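You operate a simulated robot arm through the tools that you are given. There is no shell and no other tool. Be economical: measure what you need, move in short steps, check, and stop when the job is done.

Carry out the task below with a simulated robot arm. There is one attempt and no reset: what you move stays moved.

JOB
Wax a patch on the cover plate in the wash tray with the green hand pad from the drawer.
Fine: load the pad at the wax tin; put it back and shut the drawer. Set down upright: green hand pad. A coat counts when it lies all over at full strength: go over it till it gets no stronger.

The check looks at the end state, three seconds after you hand in, the way a careful person would. Anything else that was tipped, shoved, dropped, spilled or broken makes it a failure. A push-on lid holds only when it is set on centred and level and pressed home; a screw cap is set on level and turned clockwise until tight.

ROBOT AND FRAMES
A 6-joint arm with a two-finger gripper, on a carriage that runs on a rail from [-0.005, 1.144] to [0.006, -1.196] (x, y) and turns from -3.526 to 2.269 rad about z. Base frame: it is fixed where the carriage stands at the start and does not move with it; the origin is on the floor, on the carriage's upright axis, x ahead of it, y to its left, z up. Lengths are in m, angles in rad, forces in N, time in s.
Its first joint turns from -2.897 to 2.897 rad. Places, roughly: bench drawer [0.9, -0.5, 0.7]; green hand pad (4x3x5 cm) [0.9, -0.6, 0.7]; wax tin [0.9, -1, 0.9]. Payload 5 kg.
The TCP is the grasp point between the finger pads, 0.03 m short of the fingertips. In the tool frame z runs along the fingers and y along their closing line. The gripper opens to 0.176 m. The gripper's body begins 0.153 m behind the TCP.
Orientation is that of the tool frame in the base frame, as a unit quaternion [x, y, z, w]. With the fingers straight down and closing along the base's y, the tool's x points along the base's -x, its y along +y and its z along -z.

CONTROLS
- The arm moves only by the tool apply_moves. Its argument "targets" is a list of rows, each a list of 7 numbers: the closure, from 0 (fully open) to 1 (shut), then the shift along the base's x, y, z in m, then the turn, a rotation vector about the base's x, y, z in rad. In form: [[fingers, x, y, z, wx, wy, wz], ...]. A call has 1 to 8 rows; each row is the pose to reach, as a shift and turn from the pose commanded when the call began. Rows are played at 5 a second. More than 0.05 m and 0.15 rad between two rows, or a gripper value outside its range, and nothing of the call is played. Where a pose cannot be reached the arm comes as near as it can. A force on the tool above 40 N (or 10 N above the force at the start of the call, whichever is more), or a blocked arm, ends the call early, and 0.2 s more pass. Each finger halts on what it meets, pressing with about 26 N; the grip force reading is that of the motor and also rises with nothing between the fingers. The clock runs only during rows and for 0.2 s after the last one: add rows that repeat a pose to give the fingers time. The reply holds the time, the measured pose of the TCP, the force on the tool along the base axes, the opening and the grip force, in the units named above and with some noise, with the torque about the TCP (base axes, N m) and any sound that the robot's microphone picked up.
- Cameras (640 x 400 px; columns grow to the right, rows downward): "scene" is now at [0.0332, 0.1428, 1.5962]; the picture's right is [-0.79, -0.62, 0.00], its down [-0.38, 0.49, -0.79] and it looks along [0.49, -0.62, -0.62] (base axes); focal length 287 px, centre (320, 200). "wrist" rides on the gripper at [0.067, -0.009, -0.183] in the tool frame; the picture's right is [0.14, 0.99, 0.00], its down [-0.92, 0.13, -0.36] and it looks along [-0.36, 0.05, 0.93] (tool axes); focal length 251 px, centre (320, 200). There is no depth. A picture from a camera that has moved, and an enlarged one, comes with that camera's place and axes in the base frame and with its lens.
- snapshot(camera): a new picture of that camera. No time passes.
- move_column(by): slides the trunk up (or, below 0, down) by that many m; the arm and the scene camera ride with it, the base frame stays. It gives what a move gives, with no picture.
- base_move(legs): drives the robot by 1 to 6 legs, each [ahead, left, turn to the left] in m, m and rad, along the robot's own axes; the way and the turn of a leg run together, so that a leg with both is an arc; at most 1.5 m and 3.142 rad a leg. The arm and the cameras ride along, it lands a little off, and it stops where it bumps. It keeps to its track: a leg is cut to what the track allows. It gives what a move gives.
- pan_tilt(pan, tilt): turns the head with the scene camera to pan (to the left, within 2.094 rad either way) and tilt (down, from -0.506 to 1.204), counted from straight ahead of the robot. It gives what a move gives.
- close_up(camera, box): a new picture of the part [left, top, right, bottom] of that camera's present view, enlarged. No time passes.
- hand_in(): hands the job in; it is judged then, once.

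Go step by step. Nothing tells you exact positions but the pictures and the camera data: compare them with the known pose of the tool, close in by small moves and look again before you grip or let go. The budget is 120 turns and 90 pictures, counting those below and the enlarged ones. Unless the task says otherwise, let go and move clear before handing in, and close with one line.

The tools are called after "Request:" by a JSON object that holds its "name" and its "arguments". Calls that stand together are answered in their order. apply_moves: Moves the arm, as the interface text tells. Its arguments: {"type":"object","properties":{"targets":{"type":"array","items":{"type":"array","items":{"type":"number"}}}},"required":["targets"]} The other tools are called the same way: move_column (by) slides the trunk up or down; base_move (legs) drives the base; pan_tilt (pan, tilt) turns the head that bears the scene camera; snapshot (camera) takes a picture; close_up (camera, box) takes an enlarged picture of a part of a camera's view; hand_in () hands the job in.

At the start:

```text
time: 0.0
tcp_pos: [0.3256, -0.537, 1.2104]
tool_rot: [0.0, 1.0, 0.0, 0.0]
wrist_force: [0.1, 0.5, 1.3]
wrist_torque: [0.03, 0.01, 0.0]
opening: 0.1761
grip_force: 0.0
trunk travel left (down, up): [-0.15, 0.2]
robot x, y, heading: [0.0004, 0.002, 0.004]
head pan, tilt: [-0.904, 0.667]
```

scene: 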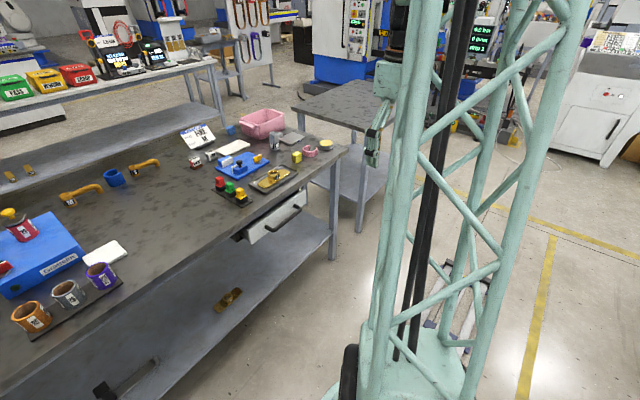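
wrist: 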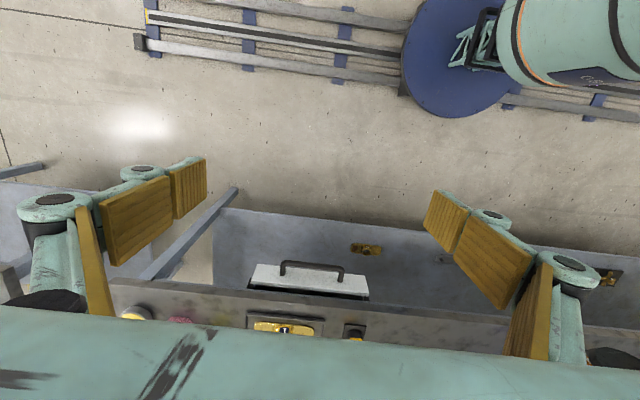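

The bench with the drawer lies ahead and to the right, with colored items and a tray on top. I'll enlarge the relevant area first.

Request:
{"name": "close_up", "arguments": {"camera": "scene", "box": [170, 100, 350, 250]}}

Request:
{"name": "close_up", "arguments": {"camera": "scene", "box": [0, 100, 200, 250]}}

```text
2.67 times, centred on (260, 175) of scene
camera zoom: at [0.0332, 0.1428, 1.5962], right [-0.79, -0.62, 0.0], down [-0.38, 0.49, -0.79], along [0.49, -0.62, -0.62], focal length 765 px, centre (480, 267)
```

zoom: 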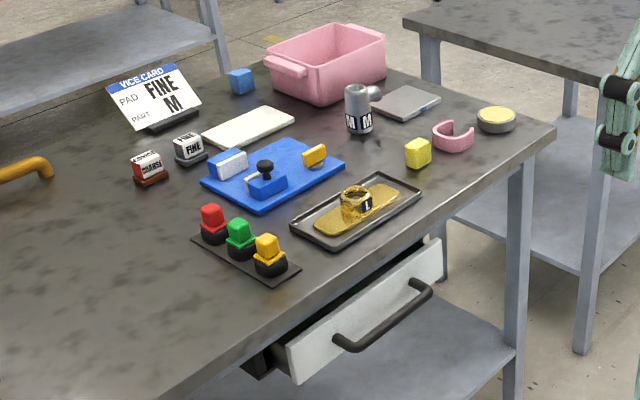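

```text
2.67 times, centred on (100, 175) of scene
camera zoom: at [0.0332, 0.1428, 1.5962], right [-0.79, -0.62, 0.0], down [-0.38, 0.49, -0.79], along [0.49, -0.62, -0.62], focal length 765 px, centre (907, 267)
```

zoom: 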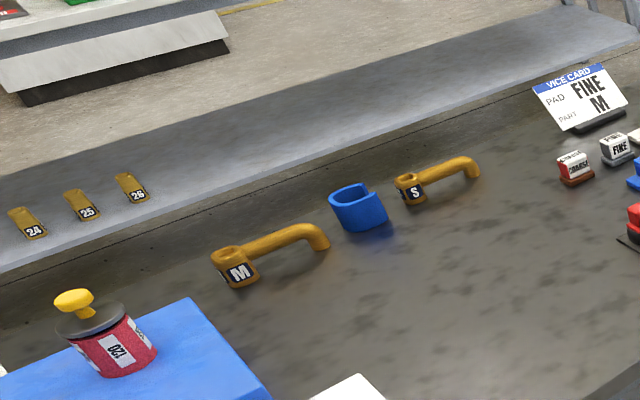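

The drawer is partly open at the bench front. I'll drive the carriage along the rail to face the drawer and turn the head for a better view.

Request:
{"name": "base_move", "arguments": {"legs": [[0, -0.55, 0]]}}

Request:
{"name": "pan_tilt", "arguments": {"pan": -0.1, "tilt": 0.75}}

Request:
{"name": "snapshot", "arguments": {"camera": "scene"}}

```text
time: 3.3
tcp_pos: [0.3281, -1.0864, 1.2105]
tool_rot: [0.0, 1.0, 0.0, 0.0]
wrist_force: [0.6, 0.2, -1.0]
wrist_torque: [-0.03, 0.01, 0.01]
opening: 0.1759
grip_force: 0.0
trunk travel left (down, up): [-0.15, 0.2]
robot x, y, heading: [0.0066, -0.5511, 0.004]
head pan, tilt: [-0.904, 0.667]
```

```text
time: 4.4
tcp_pos: [0.3278, -1.0857, 1.2099]
tool_rot: [0.0, 1.0, -0.001, 0.001]
wrist_force: [0.5, -0.5, -0.5]
wrist_torque: [0.01, 0.02, 0.0]
opening: 0.1757
grip_force: 0.1
trunk travel left (down, up): [-0.15, 0.2]
robot x, y, heading: [0.0032, -0.5491, 0.0]
head pan, tilt: [-0.099, 0.75]
```

```text
85 pictures are left
camera scene: at [0.0647, -0.3472, 1.5891], right [-0.1, -0.99, 0.0], down [-0.68, 0.07, -0.73], along [0.73, -0.07, -0.68], focal length 287 px, centre (320, 200)
```

scene: 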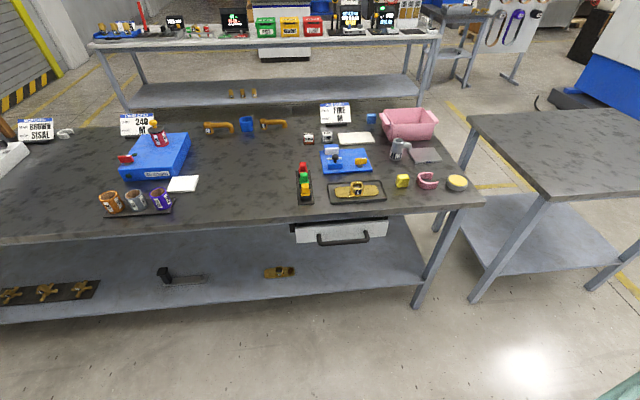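

Request:
{"name": "close_up", "arguments": {"camera": "scene", "box": [280, 95, 480, 220]}}

Request:
{"name": "close_up", "arguments": {"camera": "scene", "box": [270, 165, 410, 255]}}

```text
3.20 times, centred on (380, 158) of scene
camera zoom: at [0.0647, -0.3472, 1.5891], right [-0.1, -0.99, 0.0], down [-0.68, 0.07, -0.73], along [0.73, -0.07, -0.68], focal length 918 px, centre (128, 336)
```

zoom: 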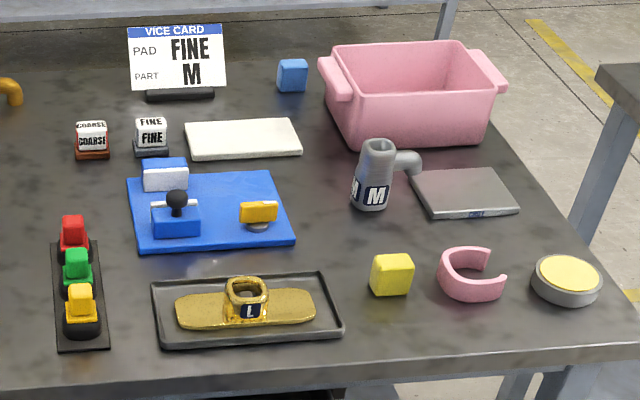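

```text
4.44 times, centred on (340, 210) of scene
camera zoom: at [0.0647, -0.3472, 1.5891], right [-0.1, -0.99, 0.0], down [-0.68, 0.07, -0.73], along [0.73, -0.07, -0.68], focal length 1274 px, centre (231, 156)
```

zoom: 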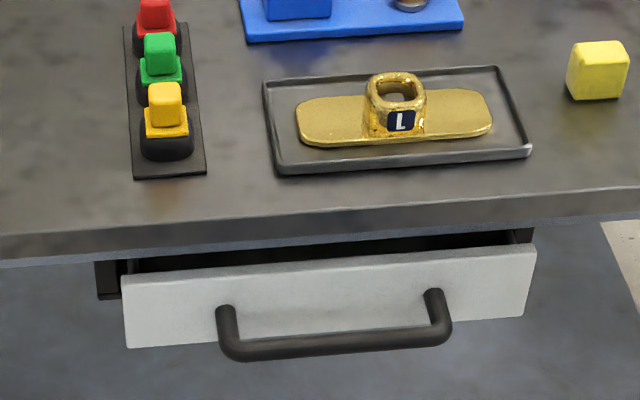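

The black tray within reach holds the brass plate marked L, and the drawer handle is at about (0.70, -0.48, 0.72). I'll bring the arm in front of the drawer to look with the wrist camera.

Request:
{"name": "apply_moves", "arguments": {"targets": [[0, 0.035, 0.035, 0, 0, 0, 0], [0, 0.07, 0.07, 0, 0, 0, 0], [0, 0.105, 0.105, 0, 0, 0, 0], [0, 0.14, 0.14, 0, 0, 0, 0], [0, 0.17, 0.175, 0, 0, 0, 0], [0, 0.195, 0.215, 0, 0, 0, 0], [0, 0.215, 0.255, 0, 0, 0, 0], [0, 0.225, 0.3, 0, 0, 0, 0]]}}

Request:
{"name": "apply_moves", "arguments": {"targets": [[0, 0, 0.045, 0, 0, 0, 0], [0, 0, 0.09, 0, 0, 0, 0], [0, 0, 0.135, 0, 0, 0, 0], [0, 0, 0.18, 0, 0, 0, 0], [0, 0, 0.22, 0, 0, 0, 0], [0, 0, 0.26, 0, 0, 0, 0], [0, 0, 0.3, 0, 0, 0, 0]]}}

Request:
{"name": "snapshot", "arguments": {"camera": "wrist"}}

```text
time: 6.2
tcp_pos: [0.5548, -0.7867, 1.2093]
tool_rot: [0.0, 1.0, 0.0, 0.0]
wrist_force: [0.2, 0.4, 0.2]
wrist_torque: [0.11, 0.04, 0.01]
opening: 0.1759
grip_force: 0.1
trunk travel left (down, up): [-0.15, 0.2]
robot x, y, heading: [0.0024, -0.5465, -0.001]
head pan, tilt: [-0.099, 0.75]
```

```text
time: 7.8
tcp_pos: [0.5533, -0.4854, 1.2102]
tool_rot: [0.0, 1.0, -0.001, 0.0]
wrist_force: [-0.3, -0.6, -0.4]
wrist_torque: [0.11, 0.02, 0.02]
opening: 0.176
grip_force: 0.1
trunk travel left (down, up): [-0.15, 0.2]
robot x, y, heading: [0.0043, -0.5504, -0.0]
head pan, tilt: [-0.099, 0.75]
```

```text
82 pictures are left
camera wrist: at [0.4864, -0.4951, 1.3943], right [-0.14, 0.99, 0.0], down [0.92, 0.13, 0.36], along [0.36, 0.05, -0.93], focal length 251 px, centre (320, 200)
```

wrist: 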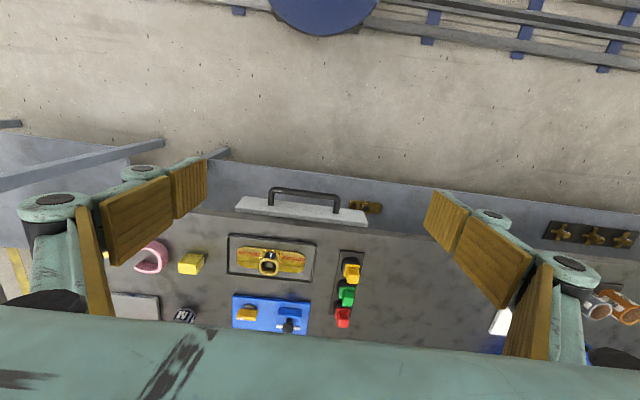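

The handle bar triangulates to about (0.716, -0.50, 0.756), running along y. I'll turn the tool so that it closes across the bar and tilt it 45° to clear the bench edge.

Request:
{"name": "apply_moves", "arguments": {"targets": [[0, 0, 0, -0.02, 0, 0, 0.149], [0, 0, 0, -0.04, 0, 0, 0.298], [0, 0, 0, -0.06, 0, 0, 0.447], [0, 0, 0, -0.08, 0, 0, 0.596], [0, 0, 0, -0.1, 0, 0, 0.745], [0, 0, 0, -0.12, 0, 0, 0.894], [0, 0, 0, -0.14, 0, 0, 1.043], [0, 0, 0, -0.15, 0, 0, 1.192]]}}

Request:
{"name": "apply_moves", "arguments": {"targets": [[0, 0, 0, 0, 0, 0, 0.14], [0, 0, 0, 0, 0, 0, 0.28], [0, 0, 0, 0, 0, 0, 0.379]]}}

Request:
{"name": "apply_moves", "arguments": {"targets": [[0, 0, 0, 0, 0, -0.14, 0], [0, 0, 0, 0, 0, -0.28, 0], [0, 0, 0, 0, 0, -0.42, 0], [0, 0, 0, 0, 0, -0.56, 0], [0, 0, 0, 0, 0, -0.7, 0], [0, 0, 0, 0, 0, -0.785, 0], [0, 0, 0, -0.04, 0, -0.785, 0]]}}

Request:
{"name": "snapshot", "arguments": {"camera": "scene"}}

Request:
{"name": "snapshot", "arguments": {"camera": "wrist"}}

```text
time: 9.6
tcp_pos: [0.5536, -0.4866, 1.0588]
tool_rot: [-0.562, 0.827, 0.0, -0.001]
wrist_force: [-0.5, -0.4, -1.0]
wrist_torque: [0.01, 0.02, -0.01]
opening: 0.1761
grip_force: 0.1
trunk travel left (down, up): [-0.15, 0.2]
robot x, y, heading: [0.002, -0.5447, -0.001]
head pan, tilt: [-0.099, 0.75]
```

```text
time: 10.4
tcp_pos: [0.5527, -0.4857, 1.0593]
tool_rot: [0.708, -0.706, 0.0, 0.0]
wrist_force: [-0.4, 0.0, 0.0]
wrist_torque: [-0.01, 0.03, 0.03]
opening: 0.1761
grip_force: 0.1
trunk travel left (down, up): [-0.15, 0.2]
robot x, y, heading: [0.0028, -0.5523, -0.004]
head pan, tilt: [-0.099, 0.75]
```

```text
time: 12.2
tcp_pos: [0.6397, -0.5717, 1.0579]
tool_rot: [-0.586, 0.73, -0.329, 0.127]
wrist_force: [2.1, -0.2, -1.4]
wrist_torque: [-0.12, 0.18, -0.2]
opening: 0.1762
grip_force: 0.1
out of reach, approached as far as the arm can: row 3, 4, 5, 6, 7
trunk travel left (down, up): [-0.15, 0.2]
robot x, y, heading: [0.0049, -0.5523, 0.002]
head pan, tilt: [-0.099, 0.75]
stopped in row 7: the arm was blocked; the commanded pose is now the measured one
```

```text
81 pictures are left
camera scene: at [0.0674, -0.3468, 1.5889], right [-0.1, -1.0, 0.0], down [-0.68, 0.07, -0.73], along [0.73, -0.07, -0.68], focal length 287 px, centre (320, 200)
```

scene: 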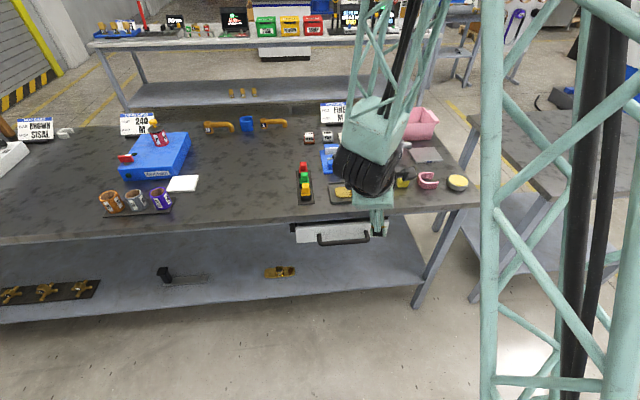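

```text
80 pictures are left
camera wrist: at [0.5231, -0.5747, 1.216], right [-0.8, -0.03, -0.59], down [-0.04, 1.0, 0.01], along [0.59, 0.03, -0.8], focal length 251 px, centre (320, 200)
```

wrist: 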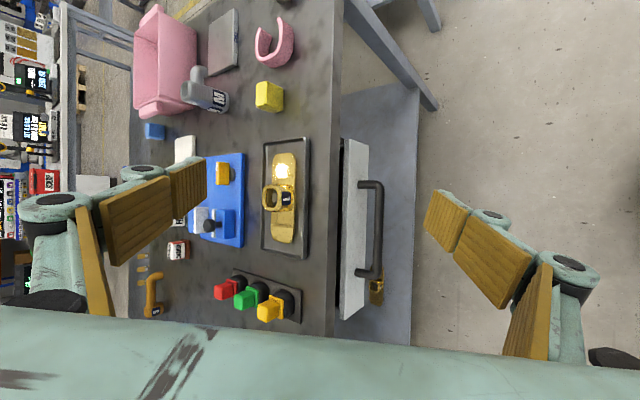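

The 45° tilt was out of reach this close in. I'll use a 30° tilt and move further out.

Request:
{"name": "apply_moves", "arguments": {"targets": [[0, 0.02, 0.018, 0, 0.05, 0.03, 0.06], [0.3, 0.04, 0.036, 0, 0.1, 0.06, 0.12], [0.5, 0.06, 0.054, 0, 0.15, 0.095, 0.18], [0.6, 0.06, 0.072, 0, 0.2, 0.125, 0.24], [0.6, 0.06, 0.072, 0, 0.2246, 0.142, 0.2724], [0.6, 0.06, 0.072, 0, 0.2246, 0.142, 0.2724]]}}

Request:
{"name": "snapshot", "arguments": {"camera": "wrist"}}

```text
time: 13.6
tcp_pos: [0.6979, -0.5002, 1.0601]
tool_rot: [-0.681, 0.685, -0.182, 0.184]
wrist_force: [-0.6, -0.5, -0.1]
wrist_torque: [0.01, -0.03, 0.02]
opening: 0.0703
grip_force: 0.1
trunk travel left (down, up): [-0.15, 0.2]
robot x, y, heading: [0.003, -0.5503, -0.002]
head pan, tilt: [-0.099, 0.75]
```

```text
79 pictures are left
camera wrist: at [0.6136, -0.5672, 1.2245], right [-0.86, -0.14, -0.5], down [-0.29, 0.92, 0.25], along [0.42, 0.36, -0.83], focal length 251 px, centre (320, 200)
```

wrist: 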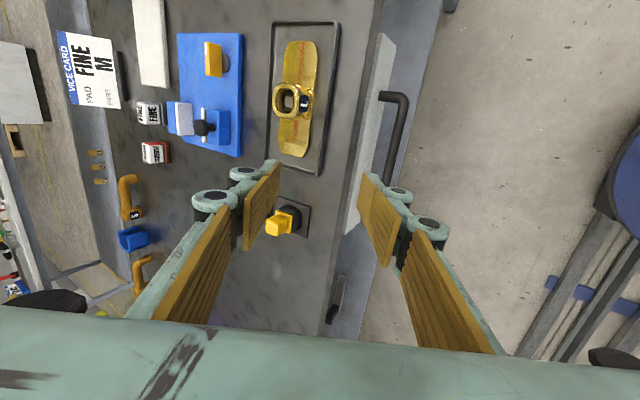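

The bar checks out at x≈0.715, with a ~4 cm gap to the drawer front. I'll lessen the tilt to ~13°, narrow the fingers and descend to just above the bar.

Request:
{"name": "apply_moves", "arguments": {"targets": [[0.7, -0.004, 0, -0.03, 0, 0.1, 0], [0.79, -0.008, 0, -0.06, 0, 0.2, 0], [0.79, -0.01, 0, -0.1, 0, 0.3, 0], [0.79, -0.012, 0, -0.14, 0, 0.3, 0], [0.79, -0.012, 0, -0.18, 0, 0.3, 0], [0.79, -0.012, 0, -0.2, 0, 0.3, 0]]}}

Request:
{"name": "snapshot", "arguments": {"camera": "wrist"}}

Request:
{"name": "close_up", "arguments": {"camera": "scene", "box": [270, 165, 410, 255]}}

```text
time: 15.0
tcp_pos: [0.6806, -0.5104, 0.8731]
tool_rot: [-0.699, 0.708, -0.083, 0.065]
wrist_force: [-0.2, 1.3, 0.7]
wrist_torque: [-0.03, -0.07, -0.03]
opening: 0.0369
grip_force: 0.1
out of reach, approached as far as the arm can: row 2, 3, 5, 6
trunk travel left (down, up): [-0.15, 0.2]
robot x, y, heading: [0.0004, -0.5462, -0.0]
head pan, tilt: [-0.099, 0.75]
```

```text
78 pictures are left
camera wrist: at [0.6506, -0.5721, 1.0584], right [-0.97, -0.13, -0.2], down [-0.18, 0.93, 0.31], along [0.15, 0.34, -0.93], focal length 251 px, centre (320, 200)
```

wrist: 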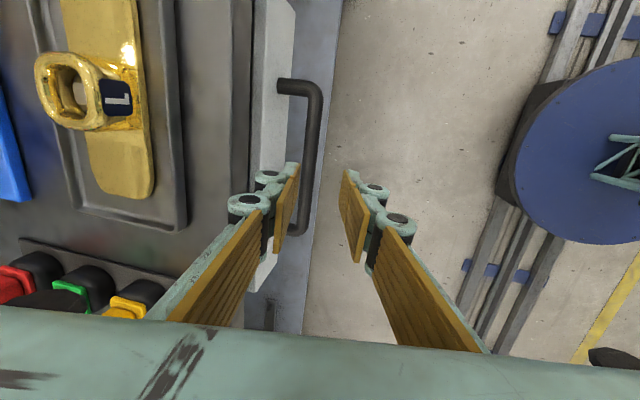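

```text
4.44 times, centred on (340, 210) of scene
camera zoom: at [0.0638, -0.3471, 1.589], right [-0.1, -1.0, 0.0], down [-0.68, 0.07, -0.73], along [0.73, -0.07, -0.68], focal length 1274 px, centre (231, 156)
```

zoom: 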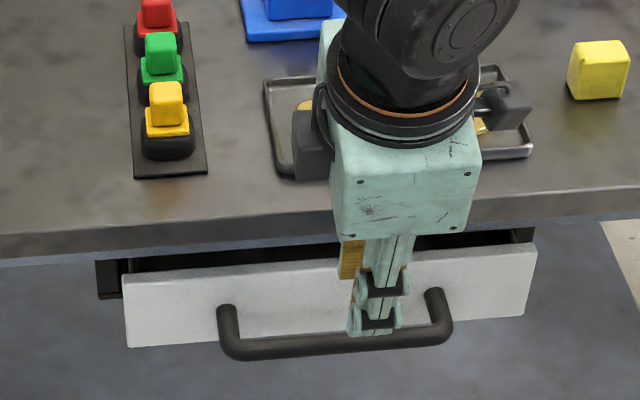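

The arm is too close to its own column here. I'll raise it and drive the carriage to y≈-0.9, so the handle, tray and tin all fall in mid-reach.

Request:
{"name": "apply_moves", "arguments": {"targets": [[0.79, 0, 0, 0.04, 0, 0, 0], [0.79, 0, 0, 0.08, 0, 0, 0], [0.79, 0, 0, 0.12, 0, 0, 0], [0.79, 0, 0, 0.16, 0, 0, 0]]}}

Request:
{"name": "base_move", "arguments": {"legs": [[0, -0.35, 0]]}}

Request:
{"name": "apply_moves", "arguments": {"targets": [[0.79, 0, 0.045, 0, 0, 0, 0], [0.79, 0, 0.09, 0, 0, 0, 0], [0.79, 0, 0.135, 0, 0, 0, 0], [0.79, 0, 0.18, 0, 0, 0, 0], [0.79, 0, 0.22, 0, 0, 0, 0], [0.79, 0, 0.26, 0, 0, 0, 0], [0.79, 0, 0.3, 0, 0, 0, 0], [0.79, 0, 0.34, 0, 0, 0, 0]]}}

```text
time: 16.2
tcp_pos: [0.7033, -0.5486, 1.0433]
tool_rot: [0.751, -0.642, 0.149, -0.04]
wrist_force: [-0.1, 0.4, 0.6]
wrist_torque: [0.07, -0.13, 0.05]
opening: 0.0372
grip_force: 0.0
out of reach, approached as far as the arm can: row 1
trunk travel left (down, up): [-0.15, 0.2]
robot x, y, heading: [-0.0006, -0.5535, -0.002]
head pan, tilt: [-0.099, 0.75]
stopped in row 4: the arm was blocked; the commanded pose is now the measured one
```

```text
time: 18.6
tcp_pos: [0.7056, -0.8983, 1.041]
tool_rot: [0.751, -0.642, 0.149, -0.039]
wrist_force: [0.9, 0.7, -0.5]
wrist_torque: [-0.02, 0.0, -0.04]
opening: 0.0368
grip_force: 0.2
trunk travel left (down, up): [-0.15, 0.2]
robot x, y, heading: [0.0038, -0.896, -0.0]
head pan, tilt: [-0.099, 0.75]
```

```text
time: 20.4
tcp_pos: [0.7039, -0.5574, 1.0417]
tool_rot: [0.75, -0.643, 0.149, -0.039]
wrist_force: [0.2, -0.2, 0.1]
wrist_torque: [0.08, 0.03, 0.01]
opening: 0.0371
grip_force: 0.0
trunk travel left (down, up): [-0.15, 0.2]
robot x, y, heading: [0.0073, -0.8999, 0.002]
head pan, tilt: [-0.099, 0.75]
```

The arm moves freely from here. I'll restore the orientation and go to just above the bar again.

Request:
{"name": "apply_moves", "arguments": {"targets": [[0.79, -0.007, 0.03, 0, 0.086, 0.02, -0.066], [0.79, -0.014, 0.057, 0, 0.172, 0.041, -0.133], [0.79, -0.014, 0.057, -0.05, 0.172, 0.041, -0.133], [0.79, -0.014, 0.057, -0.1, 0.172, 0.041, -0.133], [0.79, -0.014, 0.057, -0.15, 0.172, 0.041, -0.133]]}}

Request:
{"name": "snapshot", "arguments": {"camera": "wrist"}}

Request:
{"name": "pan_tilt", "arguments": {"pan": 0.2, "tilt": 0.8}}

Request:
{"name": "snapshot", "arguments": {"camera": "scene"}}

```text
time: 21.6
tcp_pos: [0.69, -0.501, 0.8926]
tool_rot: [0.703, -0.702, 0.08, -0.08]
wrist_force: [0.2, 0.1, 0.4]
wrist_torque: [0.05, -0.04, 0.02]
opening: 0.0367
grip_force: 0.0
trunk travel left (down, up): [-0.15, 0.2]
robot x, y, heading: [0.0068, -0.8998, 0.004]
head pan, tilt: [-0.099, 0.75]
```

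```text
76 pictures are left
camera wrist: at [0.6578, -0.5673, 1.0739], right [-0.96, -0.14, -0.22], down [-0.21, 0.92, 0.32], along [0.16, 0.36, -0.92], focal length 251 px, centre (320, 200)
```

wrist: 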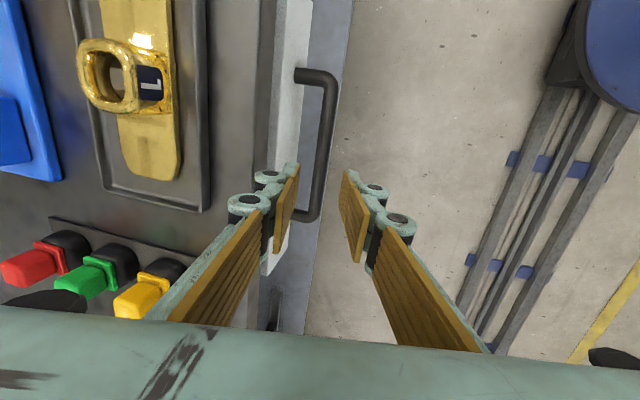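

```text
time: 22.4
tcp_pos: [0.689, -0.5014, 0.8908]
tool_rot: [0.704, -0.701, 0.08, -0.081]
wrist_force: [0.6, 0.2, 0.0]
wrist_torque: [0.06, 0.03, 0.01]
opening: 0.0369
grip_force: 0.1
trunk travel left (down, up): [-0.15, 0.2]
robot x, y, heading: [0.0073, -0.8998, 0.001]
head pan, tilt: [0.201, 0.799]
```

```text
75 pictures are left
camera scene: at [0.063, -0.6715, 1.5851], right [0.2, -0.98, 0.0], down [-0.7, -0.14, -0.7], along [0.68, 0.14, -0.72], focal length 287 px, centre (320, 200)
```

scene: 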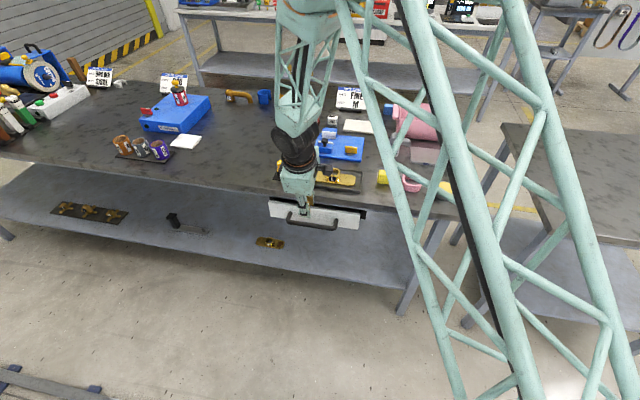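

I'll descend along the tool axis over the bar, watching the force.

Request:
{"name": "apply_moves", "arguments": {"targets": [[0.79, 0.01, 0, -0.04, 0, 0, 0], [0.79, 0.02, 0, -0.08, 0, 0, 0], [0.79, 0.026, 0, -0.1, 0, 0, 0], [0.79, 0.03, 0, -0.122, 0, 0, 0]]}}

Request:
{"name": "snapshot", "arguments": {"camera": "wrist"}}

Request:
{"name": "close_up", "arguments": {"camera": "scene", "box": [250, 170, 380, 250]}}

```text
time: 23.4
tcp_pos: [0.7205, -0.5003, 0.7694]
tool_rot: [0.703, -0.702, 0.08, -0.08]
wrist_force: [0.3, 0.0, 0.6]
wrist_torque: [-0.03, -0.04, -0.02]
opening: 0.037
grip_force: 0.0
trunk travel left (down, up): [-0.15, 0.2]
robot x, y, heading: [0.0051, -0.8968, -0.001]
head pan, tilt: [0.201, 0.799]
```

```text
74 pictures are left
camera wrist: at [0.6886, -0.5669, 0.952], right [-0.96, -0.14, -0.22], down [-0.21, 0.92, 0.32], along [0.16, 0.36, -0.92], focal length 251 px, centre (320, 200)
```

wrist: 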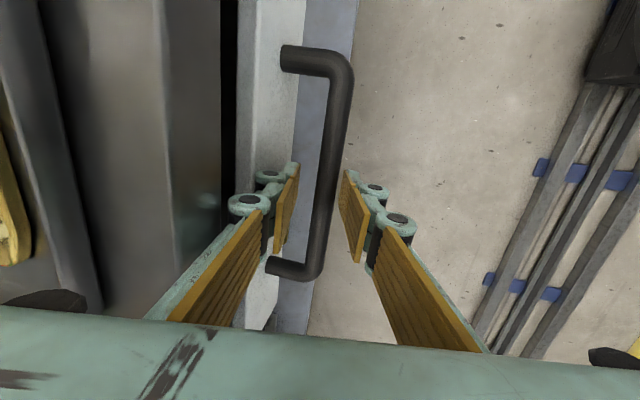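

```text
4.92 times, centred on (315, 210) of scene
camera zoom: at [0.0625, -0.6716, 1.5852], right [0.2, -0.98, 0.0], down [-0.7, -0.14, -0.7], along [0.68, 0.14, -0.72], focal length 1412 px, centre (345, 151)
```

zoom: 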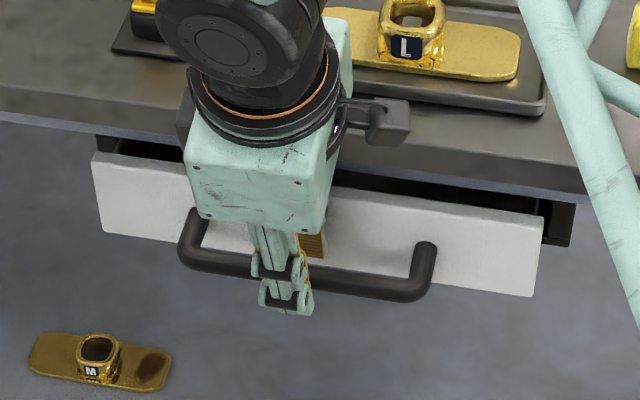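

The bar lies between the fingers. I'll close on it.

Request:
{"name": "apply_moves", "arguments": {"targets": [[0.9, 0, 0, -0.006, 0, 0, 0], [1, 0, 0, -0.006, 0, 0, 0], [1, 0, 0, -0.006, 0, 0, 0], [1, 0, 0, -0.006, 0, 0, 0]]}}

```text
time: 24.4
tcp_pos: [0.7178, -0.4997, 0.762]
tool_rot: [0.704, -0.701, 0.081, -0.079]
wrist_force: [-36.2, 0.1, -5.1]
wrist_torque: [0.03, 0.41, 0.7]
opening: 0.0166
grip_force: 45.5
trunk travel left (down, up): [-0.15, 0.2]
robot x, y, heading: [0.005, -0.8972, 0.003]
head pan, tilt: [0.201, 0.799]
```

The bar is gripped (16.6 mm). Now I'll pull toward -x.

Request:
{"name": "apply_moves", "arguments": {"targets": [[1, -0.02, 0, 0, 0, 0, 0], [1, -0.04, 0, 0, 0, 0, 0], [1, -0.07, 0, 0, 0, 0, 0], [1, -0.1, 0, 0, 0, 0, 0], [1, -0.13, 0, 0, 0, 0, 0]]}}

Request:
{"name": "snapshot", "arguments": {"camera": "scene"}}

```text
time: 25.6
tcp_pos: [0.5916, -0.5007, 0.763]
tool_rot: [0.704, -0.701, 0.08, -0.08]
wrist_force: [0.1, 9.2, -19.8]
wrist_torque: [-1.23, 0.1, 0.5]
opening: 0.0166
grip_force: 45.3
trunk travel left (down, up): [-0.15, 0.2]
robot x, y, heading: [0.0029, -0.8995, 0.002]
head pan, tilt: [0.201, 0.799]
```

```text
72 pictures are left
camera scene: at [0.0642, -0.6707, 1.5848], right [0.2, -0.98, 0.0], down [-0.7, -0.14, -0.7], along [0.68, 0.14, -0.72], focal length 287 px, centre (320, 200)
```

scene: 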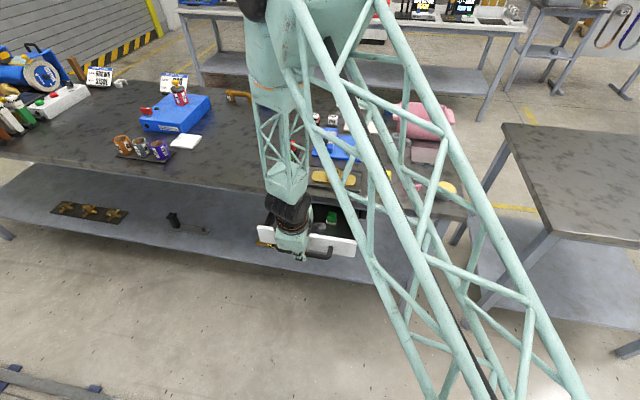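

Request:
{"name": "close_up", "arguments": {"camera": "scene", "box": [240, 160, 380, 270]}}

Request:
{"name": "close_up", "arguments": {"camera": "wrist", "box": [0, 0, 400, 300]}}

```text
3.64 times, centred on (310, 215) of scene
camera zoom: at [0.0642, -0.6707, 1.5848], right [0.2, -0.98, 0.0], down [-0.7, -0.14, -0.7], along [0.68, 0.14, -0.72], focal length 1043 px, centre (356, 146)
```

zoom: 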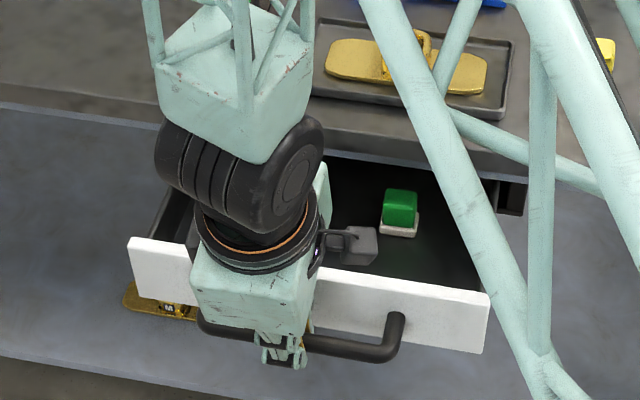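

```text
1.33 times, centred on (200, 150) of wrist
camera zoom: at [0.5601, -0.5672, 0.9457], right [-0.96, -0.14, -0.22], down [-0.21, 0.92, 0.32], along [0.16, 0.36, -0.92], focal length 335 px, centre (480, 267)
```

zoom: 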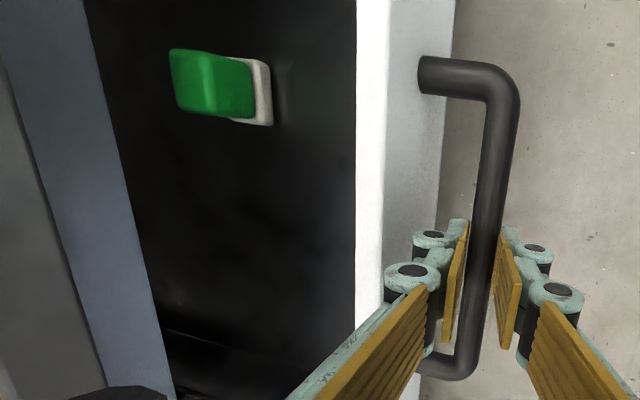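

The green pad is in the drawer at about (0.77, -0.57). I'll pull further out so it clears the bench edge.

Request:
{"name": "apply_moves", "arguments": {"targets": [[1, -0.03, 0, -0.003, 0, 0, 0], [1, -0.06, 0, -0.003, 0, 0, 0], [1, -0.09, 0, -0.003, 0, 0, 0], [1, -0.12, 0, -0.003, 0, 0, 0]]}}

```text
time: 26.6
tcp_pos: [0.4857, -0.5013, 0.7634]
tool_rot: [0.703, -0.702, 0.08, -0.082]
wrist_force: [2.9, -4.2, 21.1]
wrist_torque: [0.89, 0.32, 1.22]
opening: 0.0168
grip_force: 44.6
trunk travel left (down, up): [-0.15, 0.2]
robot x, y, heading: [0.0052, -0.8971, 0.001]
head pan, tilt: [0.201, 0.799]
stopped in row 4: the force on the tool passed its limit at 40 N (the readings are from after the stop); the commanded pose is now the measured one
```

The drawer has reached its stop; the pad should now be at x≈0.665. I'll let go and lift away.

Request:
{"name": "apply_moves", "arguments": {"targets": [[0.9, 0, 0, 0, 0, 0, 0], [0.8, 0, 0, 0, 0, 0, 0], [0.78, 0, 0, 0, 0, 0, 0]]}}

Request:
{"name": "apply_moves", "arguments": {"targets": [[0.78, -0.01, 0, 0.04, 0, 0, 0], [0.78, -0.02, 0, 0.08, 0, 0, 0], [0.78, -0.02, 0, 0.13, 0, 0, 0], [0.78, -0.02, 0, 0.18, 0, 0, 0], [0.78, -0.02, 0, 0.22, 0, 0, 0]]}}

Request:
{"name": "snapshot", "arguments": {"camera": "scene"}}

Request:
{"name": "snapshot", "arguments": {"camera": "wrist"}}

```text
time: 27.4
tcp_pos: [0.4839, -0.5004, 0.762]
tool_rot: [0.703, -0.702, 0.081, -0.08]
wrist_force: [-0.6, -0.4, 0.5]
wrist_torque: [0.01, 0.05, -0.02]
opening: 0.0385
grip_force: 0.1
trunk travel left (down, up): [-0.15, 0.2]
robot x, y, heading: [0.0056, -0.9019, -0.005]
head pan, tilt: [0.201, 0.799]
```

```text
time: 28.6
tcp_pos: [0.4721, -0.4981, 0.9849]
tool_rot: [0.73, -0.672, 0.091, -0.086]
wrist_force: [-4.9, -0.3, -1.3]
wrist_torque: [-0.02, -0.69, -0.25]
opening: 0.0387
grip_force: 0.1
trunk travel left (down, up): [-0.15, 0.2]
robot x, y, heading: [0.005, -0.9006, 0.002]
head pan, tilt: [0.201, 0.799]
```

```text
69 pictures are left
camera scene: at [0.0632, -0.6715, 1.5851], right [0.2, -0.98, 0.0], down [-0.7, -0.14, -0.7], along [0.68, 0.14, -0.72], focal length 287 px, centre (320, 200)
```

scene: 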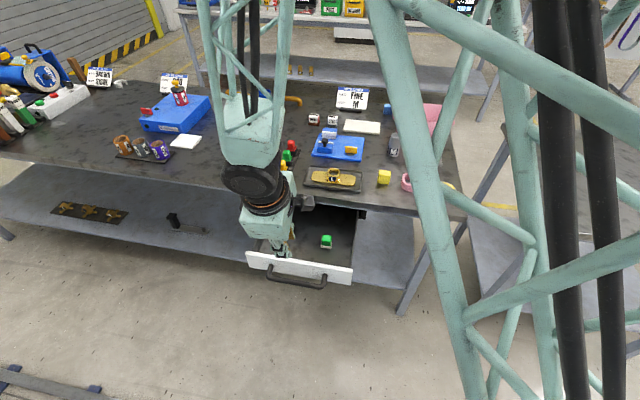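

```text
68 pictures are left
camera wrist: at [0.4404, -0.5651, 1.1671], right [-0.94, -0.22, -0.24], down [-0.29, 0.91, 0.3], along [0.15, 0.36, -0.92], focal length 251 px, centre (320, 200)
```

wrist: 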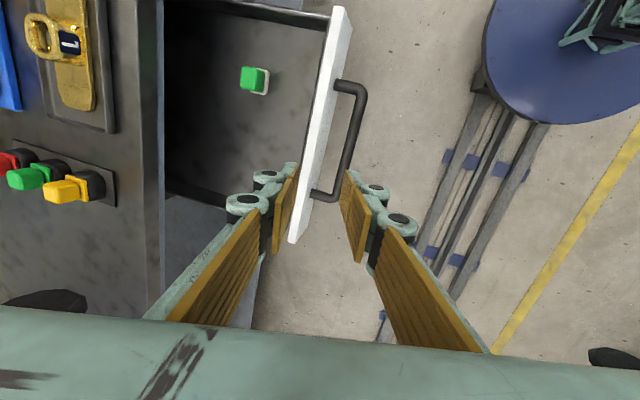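

Now a closer look at the pad and at the plate in the tray.

Request:
{"name": "close_up", "arguments": {"camera": "scene", "box": [295, 155, 375, 205]}}

Request:
{"name": "close_up", "arguments": {"camera": "wrist", "box": [0, 0, 340, 220]}}

Request:
{"name": "close_up", "arguments": {"camera": "scene", "box": [285, 215, 365, 265]}}

```text
8.00 times, centred on (335, 180) of scene
camera zoom: at [0.0632, -0.6715, 1.5851], right [0.2, -0.98, 0.0], down [-0.7, -0.14, -0.7], along [0.68, 0.14, -0.72], focal length 2294 px, centre (200, 360)
```

zoom: 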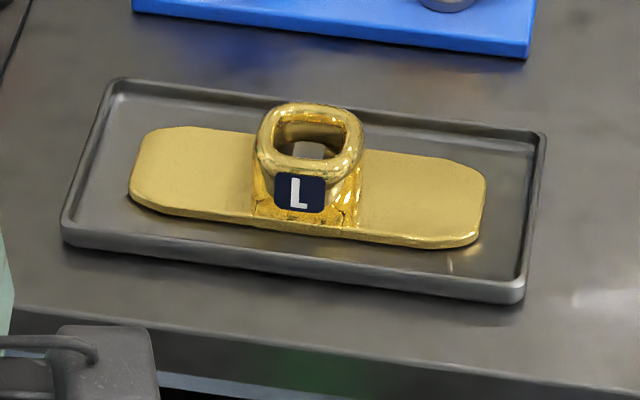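

```text
1.82 times, centred on (170, 110) of wrist
camera zoom: at [0.4404, -0.5651, 1.1671], right [-0.94, -0.22, -0.24], down [-0.29, 0.91, 0.3], along [0.15, 0.36, -0.92], focal length 457 px, centre (593, 364)
```

zoom: 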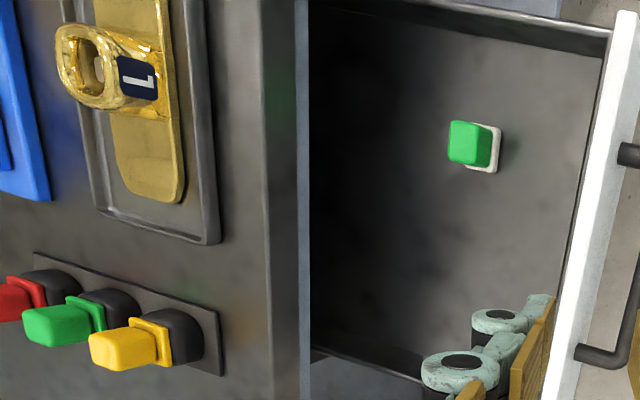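

```text
8.00 times, centred on (325, 240) of scene
camera zoom: at [0.0632, -0.6715, 1.5851], right [0.2, -0.98, 0.0], down [-0.7, -0.14, -0.7], along [0.68, 0.14, -0.72], focal length 2294 px, centre (280, -120)
```

zoom: 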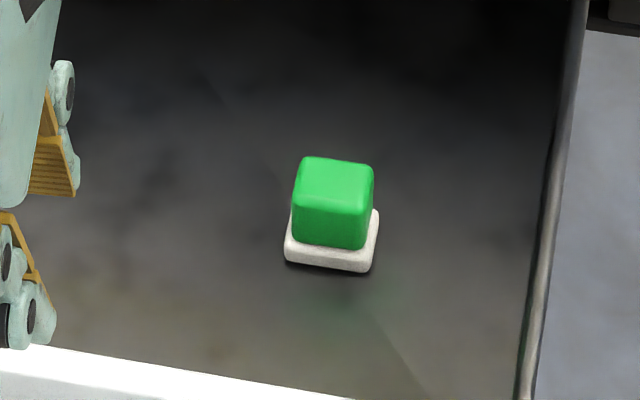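

The pad stands upright at about (0.664, -0.573), footprint 4 cm along y by 3 cm along x. I'll bring the tool upright above it, closing along x.

Request:
{"name": "apply_moves", "arguments": {"targets": [[0.75, 0.045, -0.015, -0.01, 0, 0.08, 0], [0.7, 0.09, -0.03, -0.02, 0, 0.16, 0], [0.65, 0.135, -0.05, -0.03, 0, 0.227, 0], [0.65, 0.18, -0.065, -0.04, 0, 0.227, 0], [0.65, 0.2, -0.073, -0.05, 0, 0.227, 0], [0.65, 0.2, -0.073, -0.07, 0, 0.227, 0]]}}

Request:
{"name": "snapshot", "arguments": {"camera": "wrist"}}

Request:
{"name": "close_up", "arguments": {"camera": "scene", "box": [265, 195, 385, 270]}}

```text
refused: row 3 steps farther than a row can; nothing moved
```

```text
64 pictures are left
camera wrist: at [0.4404, -0.5651, 1.1671], right [-0.94, -0.22, -0.24], down [-0.29, 0.91, 0.3], along [0.15, 0.36, -0.92], focal length 251 px, centre (320, 200)
```

wrist: 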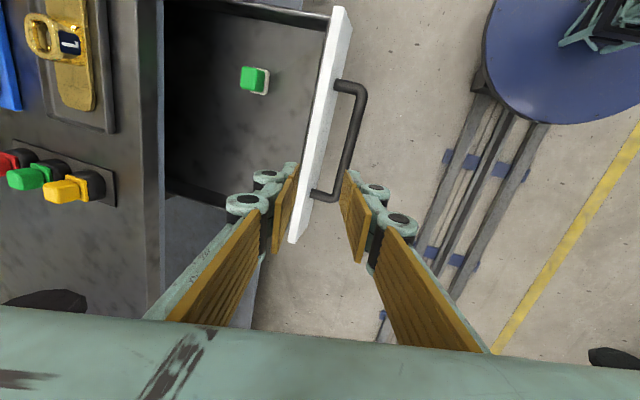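

```text
5.33 times, centred on (325, 232) of scene
camera zoom: at [0.0632, -0.6715, 1.5851], right [0.2, -0.98, 0.0], down [-0.7, -0.14, -0.7], along [0.68, 0.14, -0.72], focal length 1529 px, centre (293, 27)
```

zoom: 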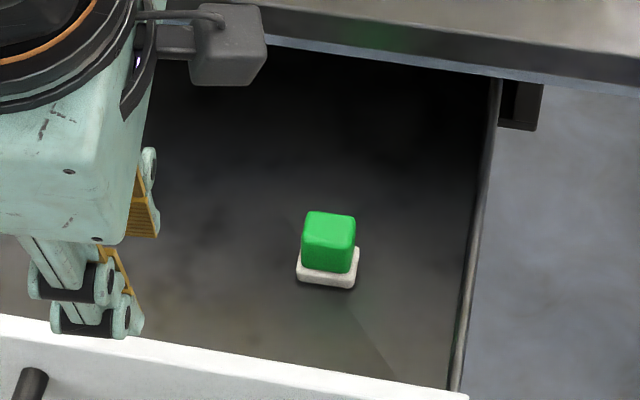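

The row steps were too long; repeating with shorter ones.

Request:
{"name": "apply_moves", "arguments": {"targets": [[0.75, 0.035, -0.015, -0.01, 0, 0.06, 0], [0.7, 0.07, -0.03, -0.02, 0, 0.12, 0], [0.65, 0.105, -0.045, -0.03, 0, 0.18, 0], [0.65, 0.14, -0.06, -0.035, 0, 0.227, 0], [0.65, 0.175, -0.068, -0.045, 0, 0.227, 0], [0.65, 0.2, -0.073, -0.06, 0, 0.227, 0], [0.65, 0.2, -0.073, -0.07, 0, 0.227, 0]]}}

Request:
{"name": "snapshot", "arguments": {"camera": "wrist"}}

Request:
{"name": "close_up", "arguments": {"camera": "scene", "box": [265, 195, 385, 270]}}

```text
time: 30.2
tcp_pos: [0.6639, -0.5732, 0.9117]
tool_rot: [0.708, -0.707, -0.001, -0.001]
wrist_force: [0.2, 0.2, 0.4]
wrist_torque: [0.02, 0.12, 0.02]
opening: 0.0618
grip_force: 0.0
trunk travel left (down, up): [-0.15, 0.2]
robot x, y, heading: [0.0002, -0.8957, 0.004]
head pan, tilt: [0.201, 0.799]
```

```text
62 pictures are left
camera wrist: at [0.6734, -0.6399, 1.0966], right [-0.99, -0.14, 0.0], down [-0.13, 0.92, 0.36], along [-0.05, 0.36, -0.93], focal length 251 px, centre (320, 200)
```

wrist: 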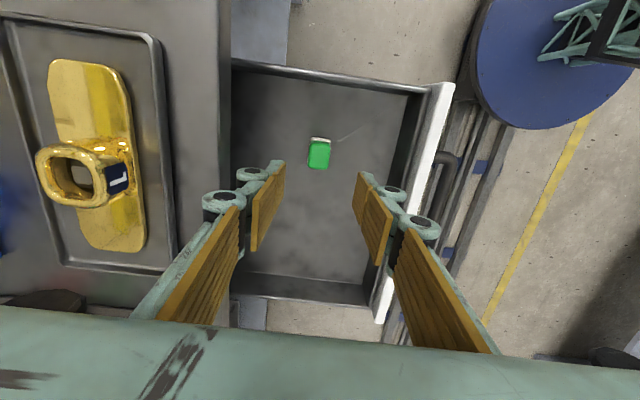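

```text
5.33 times, centred on (325, 232) of scene
camera zoom: at [0.0635, -0.6716, 1.5851], right [0.2, -0.98, 0.0], down [-0.7, -0.14, -0.7], along [0.68, 0.14, -0.72], focal length 1529 px, centre (293, 27)
```

zoom: 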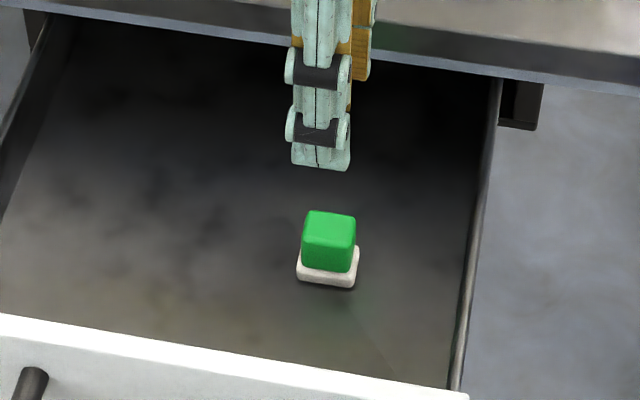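

The tool is centred over the pad at (0.666, -0.572). Descending with an intermediate check.

Request:
{"name": "apply_moves", "arguments": {"targets": [[0.65, 0.002, 0.001, -0.045, 0, 0, 0], [0.65, 0.002, 0.001, -0.09, 0, 0, 0], [0.65, 0.002, 0.001, -0.125, 0, 0, 0], [0.65, 0.002, 0.001, -0.145, 0, 0, 0]]}}

Request:
{"name": "close_up", "arguments": {"camera": "wrist", "box": [200, 80, 440, 280]}}

Request:
{"name": "close_up", "arguments": {"camera": "scene", "box": [285, 215, 365, 265]}}

```text
time: 31.2
tcp_pos: [0.6651, -0.5723, 0.7663]
tool_rot: [0.708, -0.706, -0.001, -0.001]
wrist_force: [0.1, 0.3, -0.4]
wrist_torque: [-0.02, -0.02, 0.02]
opening: 0.0613
grip_force: 0.1
trunk travel left (down, up): [-0.15, 0.2]
robot x, y, heading: [0.0037, -0.8942, 0.002]
head pan, tilt: [0.201, 0.799]
```

```text
2.00 times, centred on (320, 180) of wrist
camera zoom: at [0.674, -0.6393, 0.9517], right [-0.99, -0.14, 0.0], down [-0.13, 0.92, 0.36], along [-0.05, 0.36, -0.93], focal length 503 px, centre (320, 240)
```

zoom: 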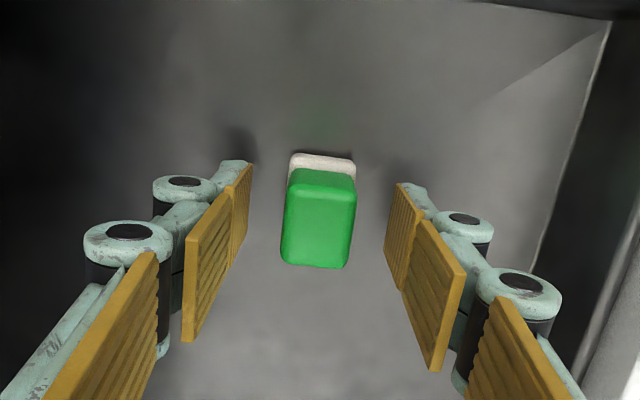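

```text
8.00 times, centred on (325, 240) of scene
camera zoom: at [0.0628, -0.6716, 1.5851], right [0.2, -0.98, 0.0], down [-0.7, -0.14, -0.7], along [0.68, 0.14, -0.72], focal length 2294 px, centre (280, -120)
```

zoom: 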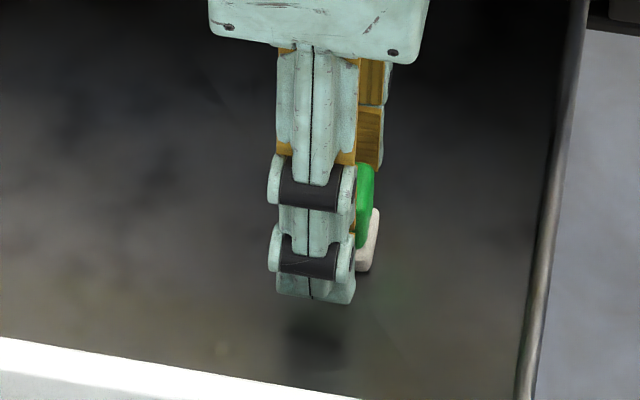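

The pad sits between the fingers. I'll lower 5 mm and close on the green block.

Request:
{"name": "apply_moves", "arguments": {"targets": [[0.7, 0, 0, -0.005, 0, 0, 0], [0.8, 0, 0, -0.005, 0, 0, 0], [0.9, 0, 0, -0.005, 0, 0, 0], [1, 0, 0, -0.005, 0, 0, 0], [1, 0, 0, -0.005, 0, 0, 0], [1, 0, 0, -0.005, 0, 0, 0]]}}

Request:
{"name": "apply_moves", "arguments": {"targets": [[1, 0, 0, 0.02, 0, 0, 0], [1, 0, 0, 0.05, 0, 0, 0]]}}

Request:
{"name": "close_up", "arguments": {"camera": "scene", "box": [265, 195, 385, 270]}}

```text
time: 32.6
tcp_pos: [0.6655, -0.5716, 0.7627]
tool_rot: [0.708, -0.706, 0.001, -0.002]
wrist_force: [0.5, 0.1, 22.1]
wrist_torque: [0.02, 0.01, 0.04]
opening: 0.0268
grip_force: 25.6
trunk travel left (down, up): [-0.15, 0.2]
robot x, y, heading: [0.0005, -0.9021, 0.002]
head pan, tilt: [0.201, 0.799]
```

```text
time: 33.2
tcp_pos: [0.6649, -0.5732, 0.8126]
tool_rot: [0.708, -0.706, 0.0, 0.0]
wrist_force: [1.3, -0.4, -1.7]
wrist_torque: [-0.02, 0.08, -0.01]
opening: 0.0268
grip_force: 26.2
trunk travel left (down, up): [-0.15, 0.2]
robot x, y, heading: [0.0052, -0.9011, -0.002]
head pan, tilt: [0.201, 0.799]
```

```text
5.33 times, centred on (325, 232) of scene
camera zoom: at [0.0634, -0.6715, 1.5851], right [0.2, -0.98, 0.0], down [-0.7, -0.14, -0.7], along [0.68, 0.14, -0.72], focal length 1529 px, centre (293, 27)
```

zoom: 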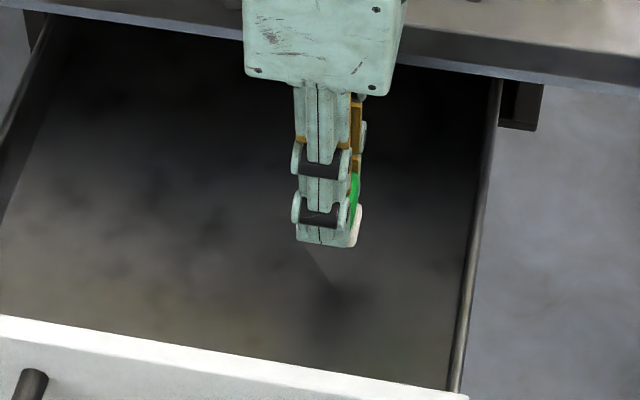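

The pad is held. I'll lift it clear and carry it toward the wax tin.

Request:
{"name": "apply_moves", "arguments": {"targets": [[1, 0, 0, 0.045, 0, 0, 0], [1, 0, 0, 0.09, 0, 0, 0], [1, 0, 0, 0.135, 0, 0, 0], [1, 0, 0, 0.18, 0, 0, 0], [1, 0, 0, 0.22, 0, 0, 0], [1, 0.02, -0.04, 0.22, 0, 0, 0], [1, 0.04, -0.08, 0.22, 0, 0, 0], [1, 0.06, -0.12, 0.22, 0, 0, 0]]}}

Request:
{"name": "apply_moves", "arguments": {"targets": [[1, 0.02, -0.04, 0, 0, 0, 0], [1, 0.04, -0.08, 0, 0, 0, 0], [1, 0.06, -0.12, 0, 0, 0, 0], [1, 0.08, -0.16, 0, 0, 0, 0], [1, 0.1, -0.2, 0, 0, 0, 0], [1, 0.11, -0.24, 0, 0, 0, 0]]}}

Request:
{"name": "pan_tilt", "arguments": {"pan": -0.2, "tilt": 0.7}}

Request:
{"name": "snapshot", "arguments": {"camera": "scene"}}

Request:
{"name": "snapshot", "arguments": {"camera": "wrist"}}

```text
time: 35.0
tcp_pos: [0.7242, -0.6942, 1.0325]
tool_rot: [0.708, -0.706, 0.0, -0.001]
wrist_force: [-0.6, -0.2, -0.1]
wrist_torque: [-0.1, -0.01, 0.02]
opening: 0.0269
grip_force: 26.4
trunk travel left (down, up): [-0.15, 0.2]
robot x, y, heading: [0.0052, -0.8975, -0.003]
head pan, tilt: [0.201, 0.799]
```

```text
time: 36.4
tcp_pos: [0.8351, -0.934, 1.03]
tool_rot: [0.708, -0.706, -0.001, -0.001]
wrist_force: [-0.1, 0.6, -0.8]
wrist_torque: [-0.06, 0.01, 0.06]
opening: 0.0269
grip_force: 26.5
trunk travel left (down, up): [-0.15, 0.2]
robot x, y, heading: [0.005, -0.8969, 0.005]
head pan, tilt: [0.201, 0.799]
```

```text
time: 37.2
tcp_pos: [0.8348, -0.9333, 1.0308]
tool_rot: [0.707, -0.707, -0.001, -0.002]
wrist_force: [0.0, -0.5, -0.2]
wrist_torque: [0.03, 0.01, -0.02]
opening: 0.0274
grip_force: 26.3
trunk travel left (down, up): [-0.15, 0.2]
robot x, y, heading: [0.005, -0.8978, -0.002]
head pan, tilt: [-0.201, 0.7]
```

```text
57 pictures are left
camera scene: at [0.0671, -0.7045, 1.5933], right [-0.2, -0.98, 0.0], down [-0.63, 0.13, -0.76], along [0.75, -0.15, -0.64], focal length 287 px, centre (320, 200)
```

scene: 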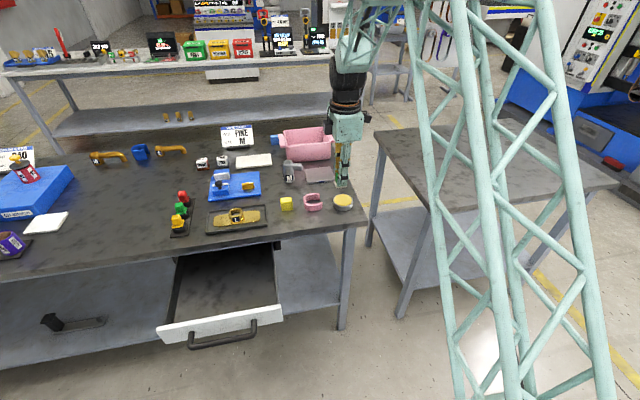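

```text
56 pictures are left
camera wrist: at [0.8442, -0.9995, 1.2154], right [-0.99, -0.14, 0.0], down [-0.13, 0.92, 0.36], along [-0.05, 0.36, -0.93], focal length 251 px, centre (320, 200)
```

wrist: 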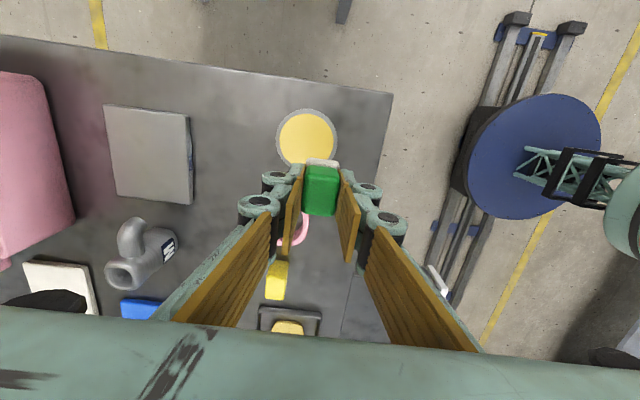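

The wax tin's center is at about (0.855, -0.956), top z≈0.90. I'll move over it and come down most of the way.

Request:
{"name": "apply_moves", "arguments": {"targets": [[1, 0.02, -0.022, 0, 0, 0, 0], [1, 0.02, -0.022, -0.03, 0, 0, 0], [1, 0.02, -0.022, -0.06, 0, 0, 0]]}}

Request:
{"name": "close_up", "arguments": {"camera": "wrist", "box": [240, 80, 400, 230]}}

Request:
{"name": "close_up", "arguments": {"camera": "scene", "box": [290, 140, 400, 230]}}

```text
time: 38.0
tcp_pos: [0.8548, -0.9552, 0.9712]
tool_rot: [0.707, -0.707, 0.0, -0.001]
wrist_force: [0.4, -0.5, -0.6]
wrist_torque: [-0.05, -0.04, 0.02]
opening: 0.0268
grip_force: 26.5
trunk travel left (down, up): [-0.15, 0.2]
robot x, y, heading: [0.0069, -0.8998, -0.003]
head pan, tilt: [-0.201, 0.7]
```

```text
2.67 times, centred on (320, 155) of wrist
camera zoom: at [0.8647, -1.0212, 1.156], right [-0.99, -0.14, 0.0], down [-0.13, 0.92, 0.36], along [-0.05, 0.36, -0.93], focal length 670 px, centre (320, 320)
```

zoom: 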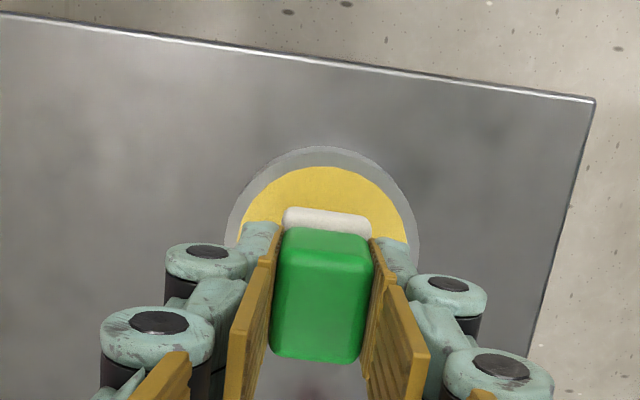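

```text
4.44 times, centred on (345, 185) of scene
camera zoom: at [0.0672, -0.7045, 1.5933], right [-0.2, -0.98, 0.0], down [-0.63, 0.13, -0.76], along [0.75, -0.15, -0.64], focal length 1274 px, centre (209, 267)
```

zoom: 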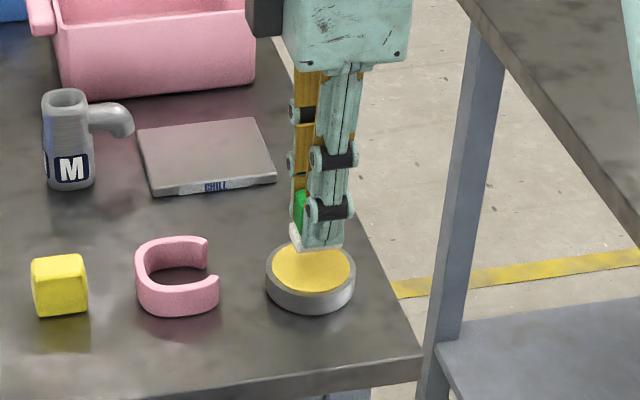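

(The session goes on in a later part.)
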